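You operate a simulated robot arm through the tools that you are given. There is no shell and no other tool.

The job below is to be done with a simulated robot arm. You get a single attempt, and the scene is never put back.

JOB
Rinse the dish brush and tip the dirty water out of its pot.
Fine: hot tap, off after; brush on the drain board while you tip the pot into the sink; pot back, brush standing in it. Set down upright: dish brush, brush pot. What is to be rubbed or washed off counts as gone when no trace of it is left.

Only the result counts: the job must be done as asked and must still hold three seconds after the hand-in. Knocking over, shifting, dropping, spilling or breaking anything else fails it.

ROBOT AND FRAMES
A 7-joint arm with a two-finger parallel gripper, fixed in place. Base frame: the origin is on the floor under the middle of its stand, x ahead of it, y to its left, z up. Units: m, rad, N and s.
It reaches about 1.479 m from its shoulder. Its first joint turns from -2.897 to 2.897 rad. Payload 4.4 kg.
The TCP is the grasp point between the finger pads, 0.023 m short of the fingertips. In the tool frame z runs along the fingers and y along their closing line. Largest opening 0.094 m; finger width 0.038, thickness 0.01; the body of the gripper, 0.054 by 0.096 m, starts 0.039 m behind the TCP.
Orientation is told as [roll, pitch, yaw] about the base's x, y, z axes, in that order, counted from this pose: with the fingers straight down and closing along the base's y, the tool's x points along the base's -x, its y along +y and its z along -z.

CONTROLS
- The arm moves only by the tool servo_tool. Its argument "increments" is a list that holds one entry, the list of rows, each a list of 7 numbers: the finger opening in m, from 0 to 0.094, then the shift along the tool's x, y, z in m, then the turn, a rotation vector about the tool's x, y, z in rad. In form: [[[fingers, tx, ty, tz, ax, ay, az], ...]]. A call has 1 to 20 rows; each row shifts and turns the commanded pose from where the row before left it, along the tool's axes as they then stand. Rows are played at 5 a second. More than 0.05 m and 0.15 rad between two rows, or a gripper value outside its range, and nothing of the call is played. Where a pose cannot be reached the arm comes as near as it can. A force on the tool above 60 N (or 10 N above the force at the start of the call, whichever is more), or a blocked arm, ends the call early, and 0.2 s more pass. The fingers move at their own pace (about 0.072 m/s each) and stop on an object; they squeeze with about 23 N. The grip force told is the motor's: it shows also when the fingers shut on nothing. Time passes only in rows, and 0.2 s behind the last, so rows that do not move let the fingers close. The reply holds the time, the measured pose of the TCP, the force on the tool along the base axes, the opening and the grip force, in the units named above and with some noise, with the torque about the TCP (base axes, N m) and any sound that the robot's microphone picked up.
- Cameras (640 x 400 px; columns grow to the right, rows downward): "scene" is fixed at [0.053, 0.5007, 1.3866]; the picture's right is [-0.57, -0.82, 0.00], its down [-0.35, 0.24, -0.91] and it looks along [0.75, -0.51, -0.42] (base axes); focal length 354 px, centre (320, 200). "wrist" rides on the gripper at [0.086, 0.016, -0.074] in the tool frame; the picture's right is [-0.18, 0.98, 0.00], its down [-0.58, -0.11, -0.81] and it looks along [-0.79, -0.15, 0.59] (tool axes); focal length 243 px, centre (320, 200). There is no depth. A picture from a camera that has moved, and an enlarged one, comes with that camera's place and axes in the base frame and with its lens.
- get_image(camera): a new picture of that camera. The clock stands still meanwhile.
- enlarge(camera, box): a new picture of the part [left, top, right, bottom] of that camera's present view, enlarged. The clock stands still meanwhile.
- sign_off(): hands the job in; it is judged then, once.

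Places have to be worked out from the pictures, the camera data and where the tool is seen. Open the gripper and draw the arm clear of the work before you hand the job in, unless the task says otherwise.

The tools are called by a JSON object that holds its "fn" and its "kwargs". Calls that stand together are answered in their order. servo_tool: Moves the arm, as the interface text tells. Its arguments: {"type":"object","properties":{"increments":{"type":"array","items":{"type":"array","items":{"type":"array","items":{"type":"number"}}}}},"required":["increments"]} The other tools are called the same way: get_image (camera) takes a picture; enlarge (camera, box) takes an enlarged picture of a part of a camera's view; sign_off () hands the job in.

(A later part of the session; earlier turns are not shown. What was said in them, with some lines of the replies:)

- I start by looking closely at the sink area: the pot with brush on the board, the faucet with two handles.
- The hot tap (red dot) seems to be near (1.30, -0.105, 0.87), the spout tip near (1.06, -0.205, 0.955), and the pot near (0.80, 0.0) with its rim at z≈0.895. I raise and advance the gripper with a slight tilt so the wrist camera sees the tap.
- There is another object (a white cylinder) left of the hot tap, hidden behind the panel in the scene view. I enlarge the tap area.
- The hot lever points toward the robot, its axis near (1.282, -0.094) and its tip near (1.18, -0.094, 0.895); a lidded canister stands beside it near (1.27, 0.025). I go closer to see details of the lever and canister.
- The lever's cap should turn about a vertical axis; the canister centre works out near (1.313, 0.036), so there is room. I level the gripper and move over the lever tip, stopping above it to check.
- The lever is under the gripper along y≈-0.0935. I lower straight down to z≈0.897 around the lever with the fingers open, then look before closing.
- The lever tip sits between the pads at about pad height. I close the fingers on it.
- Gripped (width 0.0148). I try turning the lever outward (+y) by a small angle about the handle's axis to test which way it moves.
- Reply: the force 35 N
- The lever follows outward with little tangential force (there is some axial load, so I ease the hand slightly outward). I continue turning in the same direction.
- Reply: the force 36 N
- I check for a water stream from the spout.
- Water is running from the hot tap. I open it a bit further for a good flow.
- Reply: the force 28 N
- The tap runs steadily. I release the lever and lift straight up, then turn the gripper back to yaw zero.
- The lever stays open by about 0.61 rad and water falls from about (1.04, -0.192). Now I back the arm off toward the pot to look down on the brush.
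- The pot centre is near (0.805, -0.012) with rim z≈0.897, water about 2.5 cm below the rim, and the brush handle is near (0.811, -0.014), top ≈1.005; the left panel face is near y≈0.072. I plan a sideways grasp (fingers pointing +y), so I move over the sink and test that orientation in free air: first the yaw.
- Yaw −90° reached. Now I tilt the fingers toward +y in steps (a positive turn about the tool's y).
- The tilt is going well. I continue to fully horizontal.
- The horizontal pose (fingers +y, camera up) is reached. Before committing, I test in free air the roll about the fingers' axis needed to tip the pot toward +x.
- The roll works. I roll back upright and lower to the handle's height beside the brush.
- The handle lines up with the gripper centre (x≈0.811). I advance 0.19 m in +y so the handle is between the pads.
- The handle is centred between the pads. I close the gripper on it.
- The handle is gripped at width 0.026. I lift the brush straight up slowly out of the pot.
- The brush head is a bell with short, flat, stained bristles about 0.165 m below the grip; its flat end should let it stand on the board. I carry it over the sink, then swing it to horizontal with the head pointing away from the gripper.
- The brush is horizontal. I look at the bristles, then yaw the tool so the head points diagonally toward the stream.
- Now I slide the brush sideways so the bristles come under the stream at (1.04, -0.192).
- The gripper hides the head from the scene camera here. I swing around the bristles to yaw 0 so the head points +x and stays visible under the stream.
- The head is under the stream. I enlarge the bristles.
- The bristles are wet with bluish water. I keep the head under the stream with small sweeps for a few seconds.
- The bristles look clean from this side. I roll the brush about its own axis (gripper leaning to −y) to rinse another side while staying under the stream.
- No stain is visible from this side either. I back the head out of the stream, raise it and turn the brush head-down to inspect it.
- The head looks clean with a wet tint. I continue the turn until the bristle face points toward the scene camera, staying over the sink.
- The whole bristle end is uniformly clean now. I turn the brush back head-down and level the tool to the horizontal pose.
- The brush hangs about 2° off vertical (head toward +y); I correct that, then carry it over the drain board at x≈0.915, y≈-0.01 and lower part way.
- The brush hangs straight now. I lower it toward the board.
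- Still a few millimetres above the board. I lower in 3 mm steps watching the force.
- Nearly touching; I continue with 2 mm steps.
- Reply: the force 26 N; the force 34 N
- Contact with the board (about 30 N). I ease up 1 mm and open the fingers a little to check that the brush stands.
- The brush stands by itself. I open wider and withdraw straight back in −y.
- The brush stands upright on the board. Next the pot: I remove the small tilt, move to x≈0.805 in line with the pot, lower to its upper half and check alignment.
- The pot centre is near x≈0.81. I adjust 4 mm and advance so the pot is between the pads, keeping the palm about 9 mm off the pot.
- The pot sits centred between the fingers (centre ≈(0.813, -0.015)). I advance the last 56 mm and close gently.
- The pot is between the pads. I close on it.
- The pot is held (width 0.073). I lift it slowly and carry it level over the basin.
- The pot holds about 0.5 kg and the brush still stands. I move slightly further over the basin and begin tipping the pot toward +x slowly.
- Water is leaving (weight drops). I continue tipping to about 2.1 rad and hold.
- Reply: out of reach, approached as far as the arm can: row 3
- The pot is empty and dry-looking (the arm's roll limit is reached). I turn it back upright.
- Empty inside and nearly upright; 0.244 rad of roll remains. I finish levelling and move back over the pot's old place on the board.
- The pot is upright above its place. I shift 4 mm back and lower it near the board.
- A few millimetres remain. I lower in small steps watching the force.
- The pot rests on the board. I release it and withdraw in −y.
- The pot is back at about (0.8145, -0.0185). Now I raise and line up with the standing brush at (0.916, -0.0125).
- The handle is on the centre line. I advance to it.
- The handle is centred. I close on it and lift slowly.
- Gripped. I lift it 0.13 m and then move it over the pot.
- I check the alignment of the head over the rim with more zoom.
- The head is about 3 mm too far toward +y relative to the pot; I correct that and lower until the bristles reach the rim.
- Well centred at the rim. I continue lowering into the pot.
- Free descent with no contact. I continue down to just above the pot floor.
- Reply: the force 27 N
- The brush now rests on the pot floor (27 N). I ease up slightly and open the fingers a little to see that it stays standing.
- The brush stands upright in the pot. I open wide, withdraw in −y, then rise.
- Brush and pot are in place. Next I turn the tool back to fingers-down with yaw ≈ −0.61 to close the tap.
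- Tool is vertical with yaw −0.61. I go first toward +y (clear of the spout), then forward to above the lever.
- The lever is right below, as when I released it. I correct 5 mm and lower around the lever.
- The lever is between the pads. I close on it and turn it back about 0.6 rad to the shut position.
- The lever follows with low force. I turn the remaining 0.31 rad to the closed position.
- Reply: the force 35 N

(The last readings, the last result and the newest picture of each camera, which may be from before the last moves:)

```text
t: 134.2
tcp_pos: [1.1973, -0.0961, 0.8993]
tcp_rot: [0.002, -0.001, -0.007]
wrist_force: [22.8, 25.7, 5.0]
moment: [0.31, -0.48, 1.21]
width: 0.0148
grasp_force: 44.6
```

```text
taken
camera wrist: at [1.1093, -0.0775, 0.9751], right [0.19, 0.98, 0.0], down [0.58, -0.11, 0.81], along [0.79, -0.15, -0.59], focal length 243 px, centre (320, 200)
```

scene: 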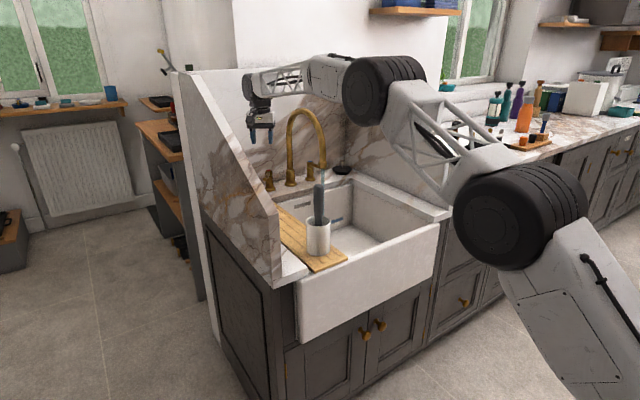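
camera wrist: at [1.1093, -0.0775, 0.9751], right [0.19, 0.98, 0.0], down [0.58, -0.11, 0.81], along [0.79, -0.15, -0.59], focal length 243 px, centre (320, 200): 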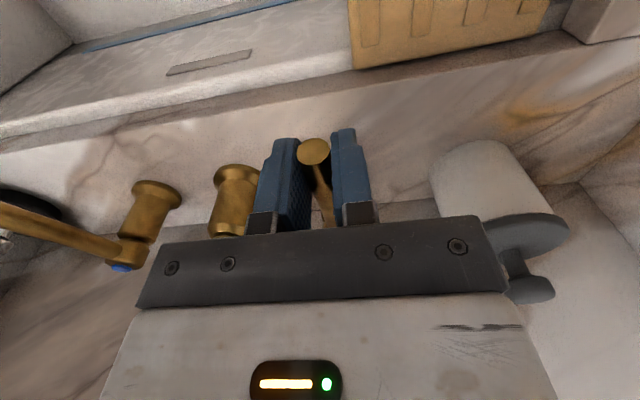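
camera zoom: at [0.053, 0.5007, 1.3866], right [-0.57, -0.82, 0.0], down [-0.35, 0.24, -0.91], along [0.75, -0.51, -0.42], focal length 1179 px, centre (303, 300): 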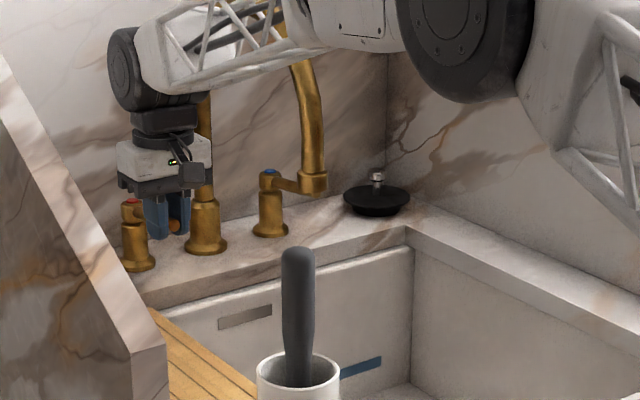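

The stream has stopped and the lever is against its stop. I release it and lift straight up.

{"fn": "servo_tool", "kwargs": {"increments": [[[0.045, 0, 0, 0, 0, 0, 0], [0.05, 0, 0, 0, 0, 0, 0], [0.05, 0, 0, -0.03, 0, 0, 0], [0.05, 0, 0, -0.04, 0, 0, 0], [0.05, 0, 0, -0.04, 0, 0, 0], [0.05, 0, 0, -0.04, 0, 0, 0], [0.05, 0, 0, -0.04, 0, 0, 0], [0.05, 0, 0, -0.04, 0, 0, 0], [0.05, 0, 0, 0, 0, 0, 0]]]}}

{"fn": "get_image", "kwargs": {"camera": "wrist"}}

{"fn": "enlarge", "kwargs": {"camera": "scene", "box": [250, 110, 400, 230]}}

```text
t: 136.2
tcp_pos: [1.1948, -0.0959, 1.1312]
tcp_rot: [0.003, 0.002, -0.009]
wrist_force: [0.2, -0.1, 0.1]
moment: [-0.02, 0.03, -0.01]
width: 0.05
grasp_force: 0.1
```

```text
taken
camera wrist: at [1.1079, -0.078, 1.2065], right [0.19, 0.98, 0.0], down [0.58, -0.12, 0.81], along [0.79, -0.16, -0.59], focal length 243 px, centre (320, 200)
```

wrist: 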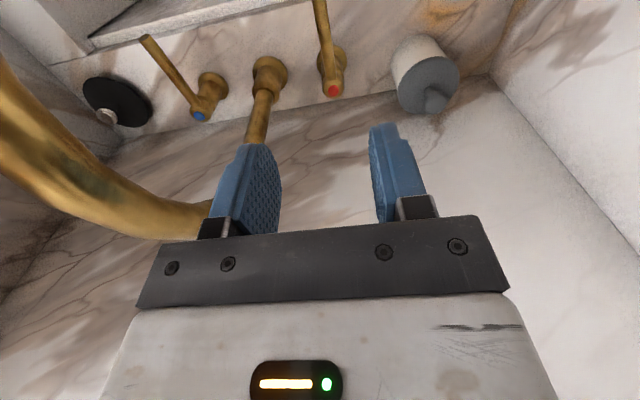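

```text
3.33 times, centred on (325, 170) of scene
camera zoom: at [0.053, 0.5007, 1.3866], right [-0.57, -0.82, 0.0], down [-0.35, 0.24, -0.91], along [0.75, -0.51, -0.42], focal length 1179 px, centre (303, 300)
```

zoom: 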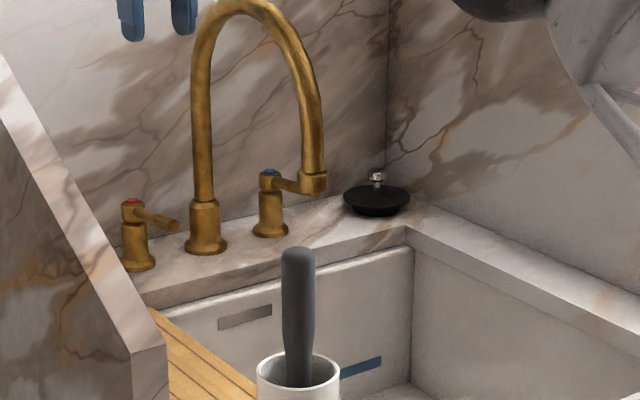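

The tap is off and nothing flows. I draw the arm back clear of the sink.

{"fn": "servo_tool", "kwargs": {"increments": [[[0.05, 0, 0, -0.03, 0, 0, 0], [0.05, 0, 0, -0.03, 0, 0, 0], [0.05, 0.04, 0, 0, 0, 0, 0], [0.05, 0.045, 0, 0, 0, 0, 0], [0.05, 0.045, 0, 0, 0, 0, 0], [0.05, 0.045, -0.005, 0, 0, 0, 0], [0.05, 0.045, -0.01, 0, 0, 0, 0], [0.05, 0.045, -0.015, 0, 0, 0, 0], [0.05, 0.045, -0.015, 0, 0, 0, 0], [0.094, 0.045, -0.015, 0, 0, 0, 0], [0.094, 0.045, -0.015, 0, 0, 0, 0], [0.094, 0.045, -0.015, 0, 0, 0, 0], [0.094, 0.045, -0.015, 0, 0, 0, 0], [0.094, 0.045, -0.015, 0, 0, 0, 0], [0.094, 0.04, 0, 0, 0, 0, 0], [0.094, 0, 0, 0, 0, 0, 0]]]}}

{"fn": "get_image", "kwargs": {"camera": "scene"}}

{"fn": "get_image", "kwargs": {"camera": "wrist"}}

{"fn": "enlarge", "kwargs": {"camera": "scene", "box": [240, 90, 420, 280]}}

```text
t: 139.6
tcp_pos: [0.6182, -0.208, 1.1874]
tcp_rot: [0.002, 0.003, -0.008]
wrist_force: [0.7, -0.5, 0.0]
moment: [-0.01, 0.03, 0.0]
width: 0.0939
grasp_force: 0.1
```

```text
taken
```

scene: 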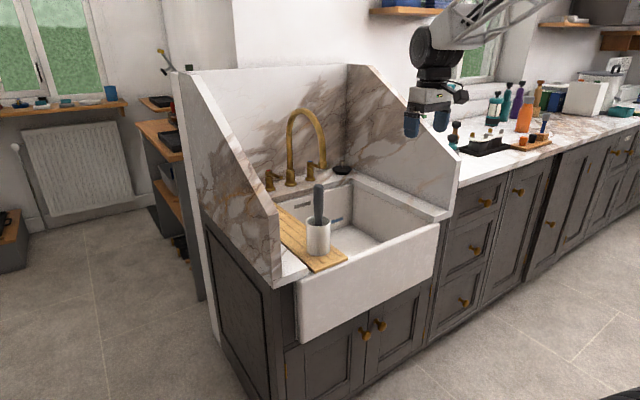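

```text
taken
camera wrist: at [0.5312, -0.1904, 1.2624], right [0.19, 0.98, 0.0], down [0.58, -0.12, 0.81], along [0.79, -0.15, -0.59], focal length 243 px, centre (320, 200)
```

wrist: 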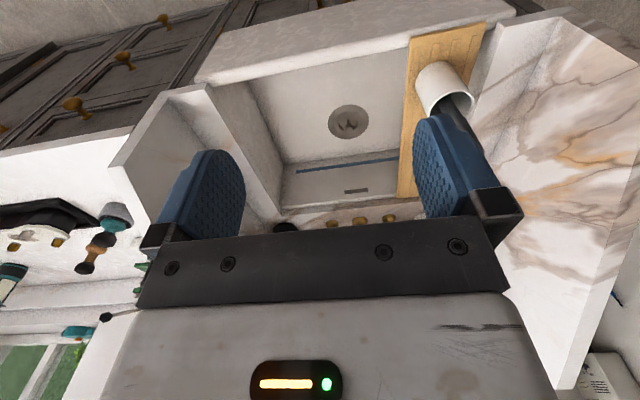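

```text
2.11 times, centred on (330, 185) of scene
camera zoom: at [0.053, 0.5007, 1.3866], right [-0.57, -0.82, 0.0], down [-0.35, 0.24, -0.91], along [0.75, -0.51, -0.42], focal length 745 px, centre (299, 232)
```

zoom: 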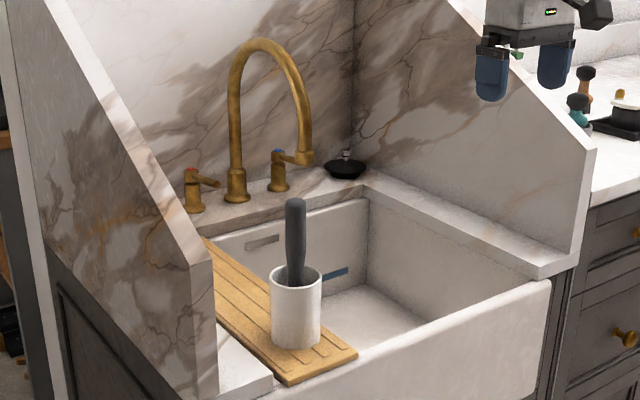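

The tap is shut, the sink is clear, and the rinsed brush stands upright in the emptied pot on the board. The gripper is open and clear of the work, so I hand the job in.

{"fn": "sign_off", "kwargs": {}}

```text
The job is handed in.
```

The brush is rinsed and the dirty water is tipped out. The pot is back in its place on the drain board with the brush standing upright in it. I've handed the job in, but no verdict came back.

- **Brush:** I held it under the hot tap and turned it to wet its sides. In close-up pictures of the bristle face and nearly all of the sides, no stain was left. It stood on the drain board while I tipped the pot.
- **Pot:** I emptied it into the basin. The inside looked empty in the pictures, and its weight dropped from about 5 N to about 3 N. It went back within a few millimetres of where it started.
- **Tap:** The hot lever is turned back to its stop and nothing is running. I closed it last, after the pot and brush were back, so the hot tap ran the whole time.

The canister, sink plug, cold tap and board look undisturbed in the final pictures. The gripper is open and clear of the sink.
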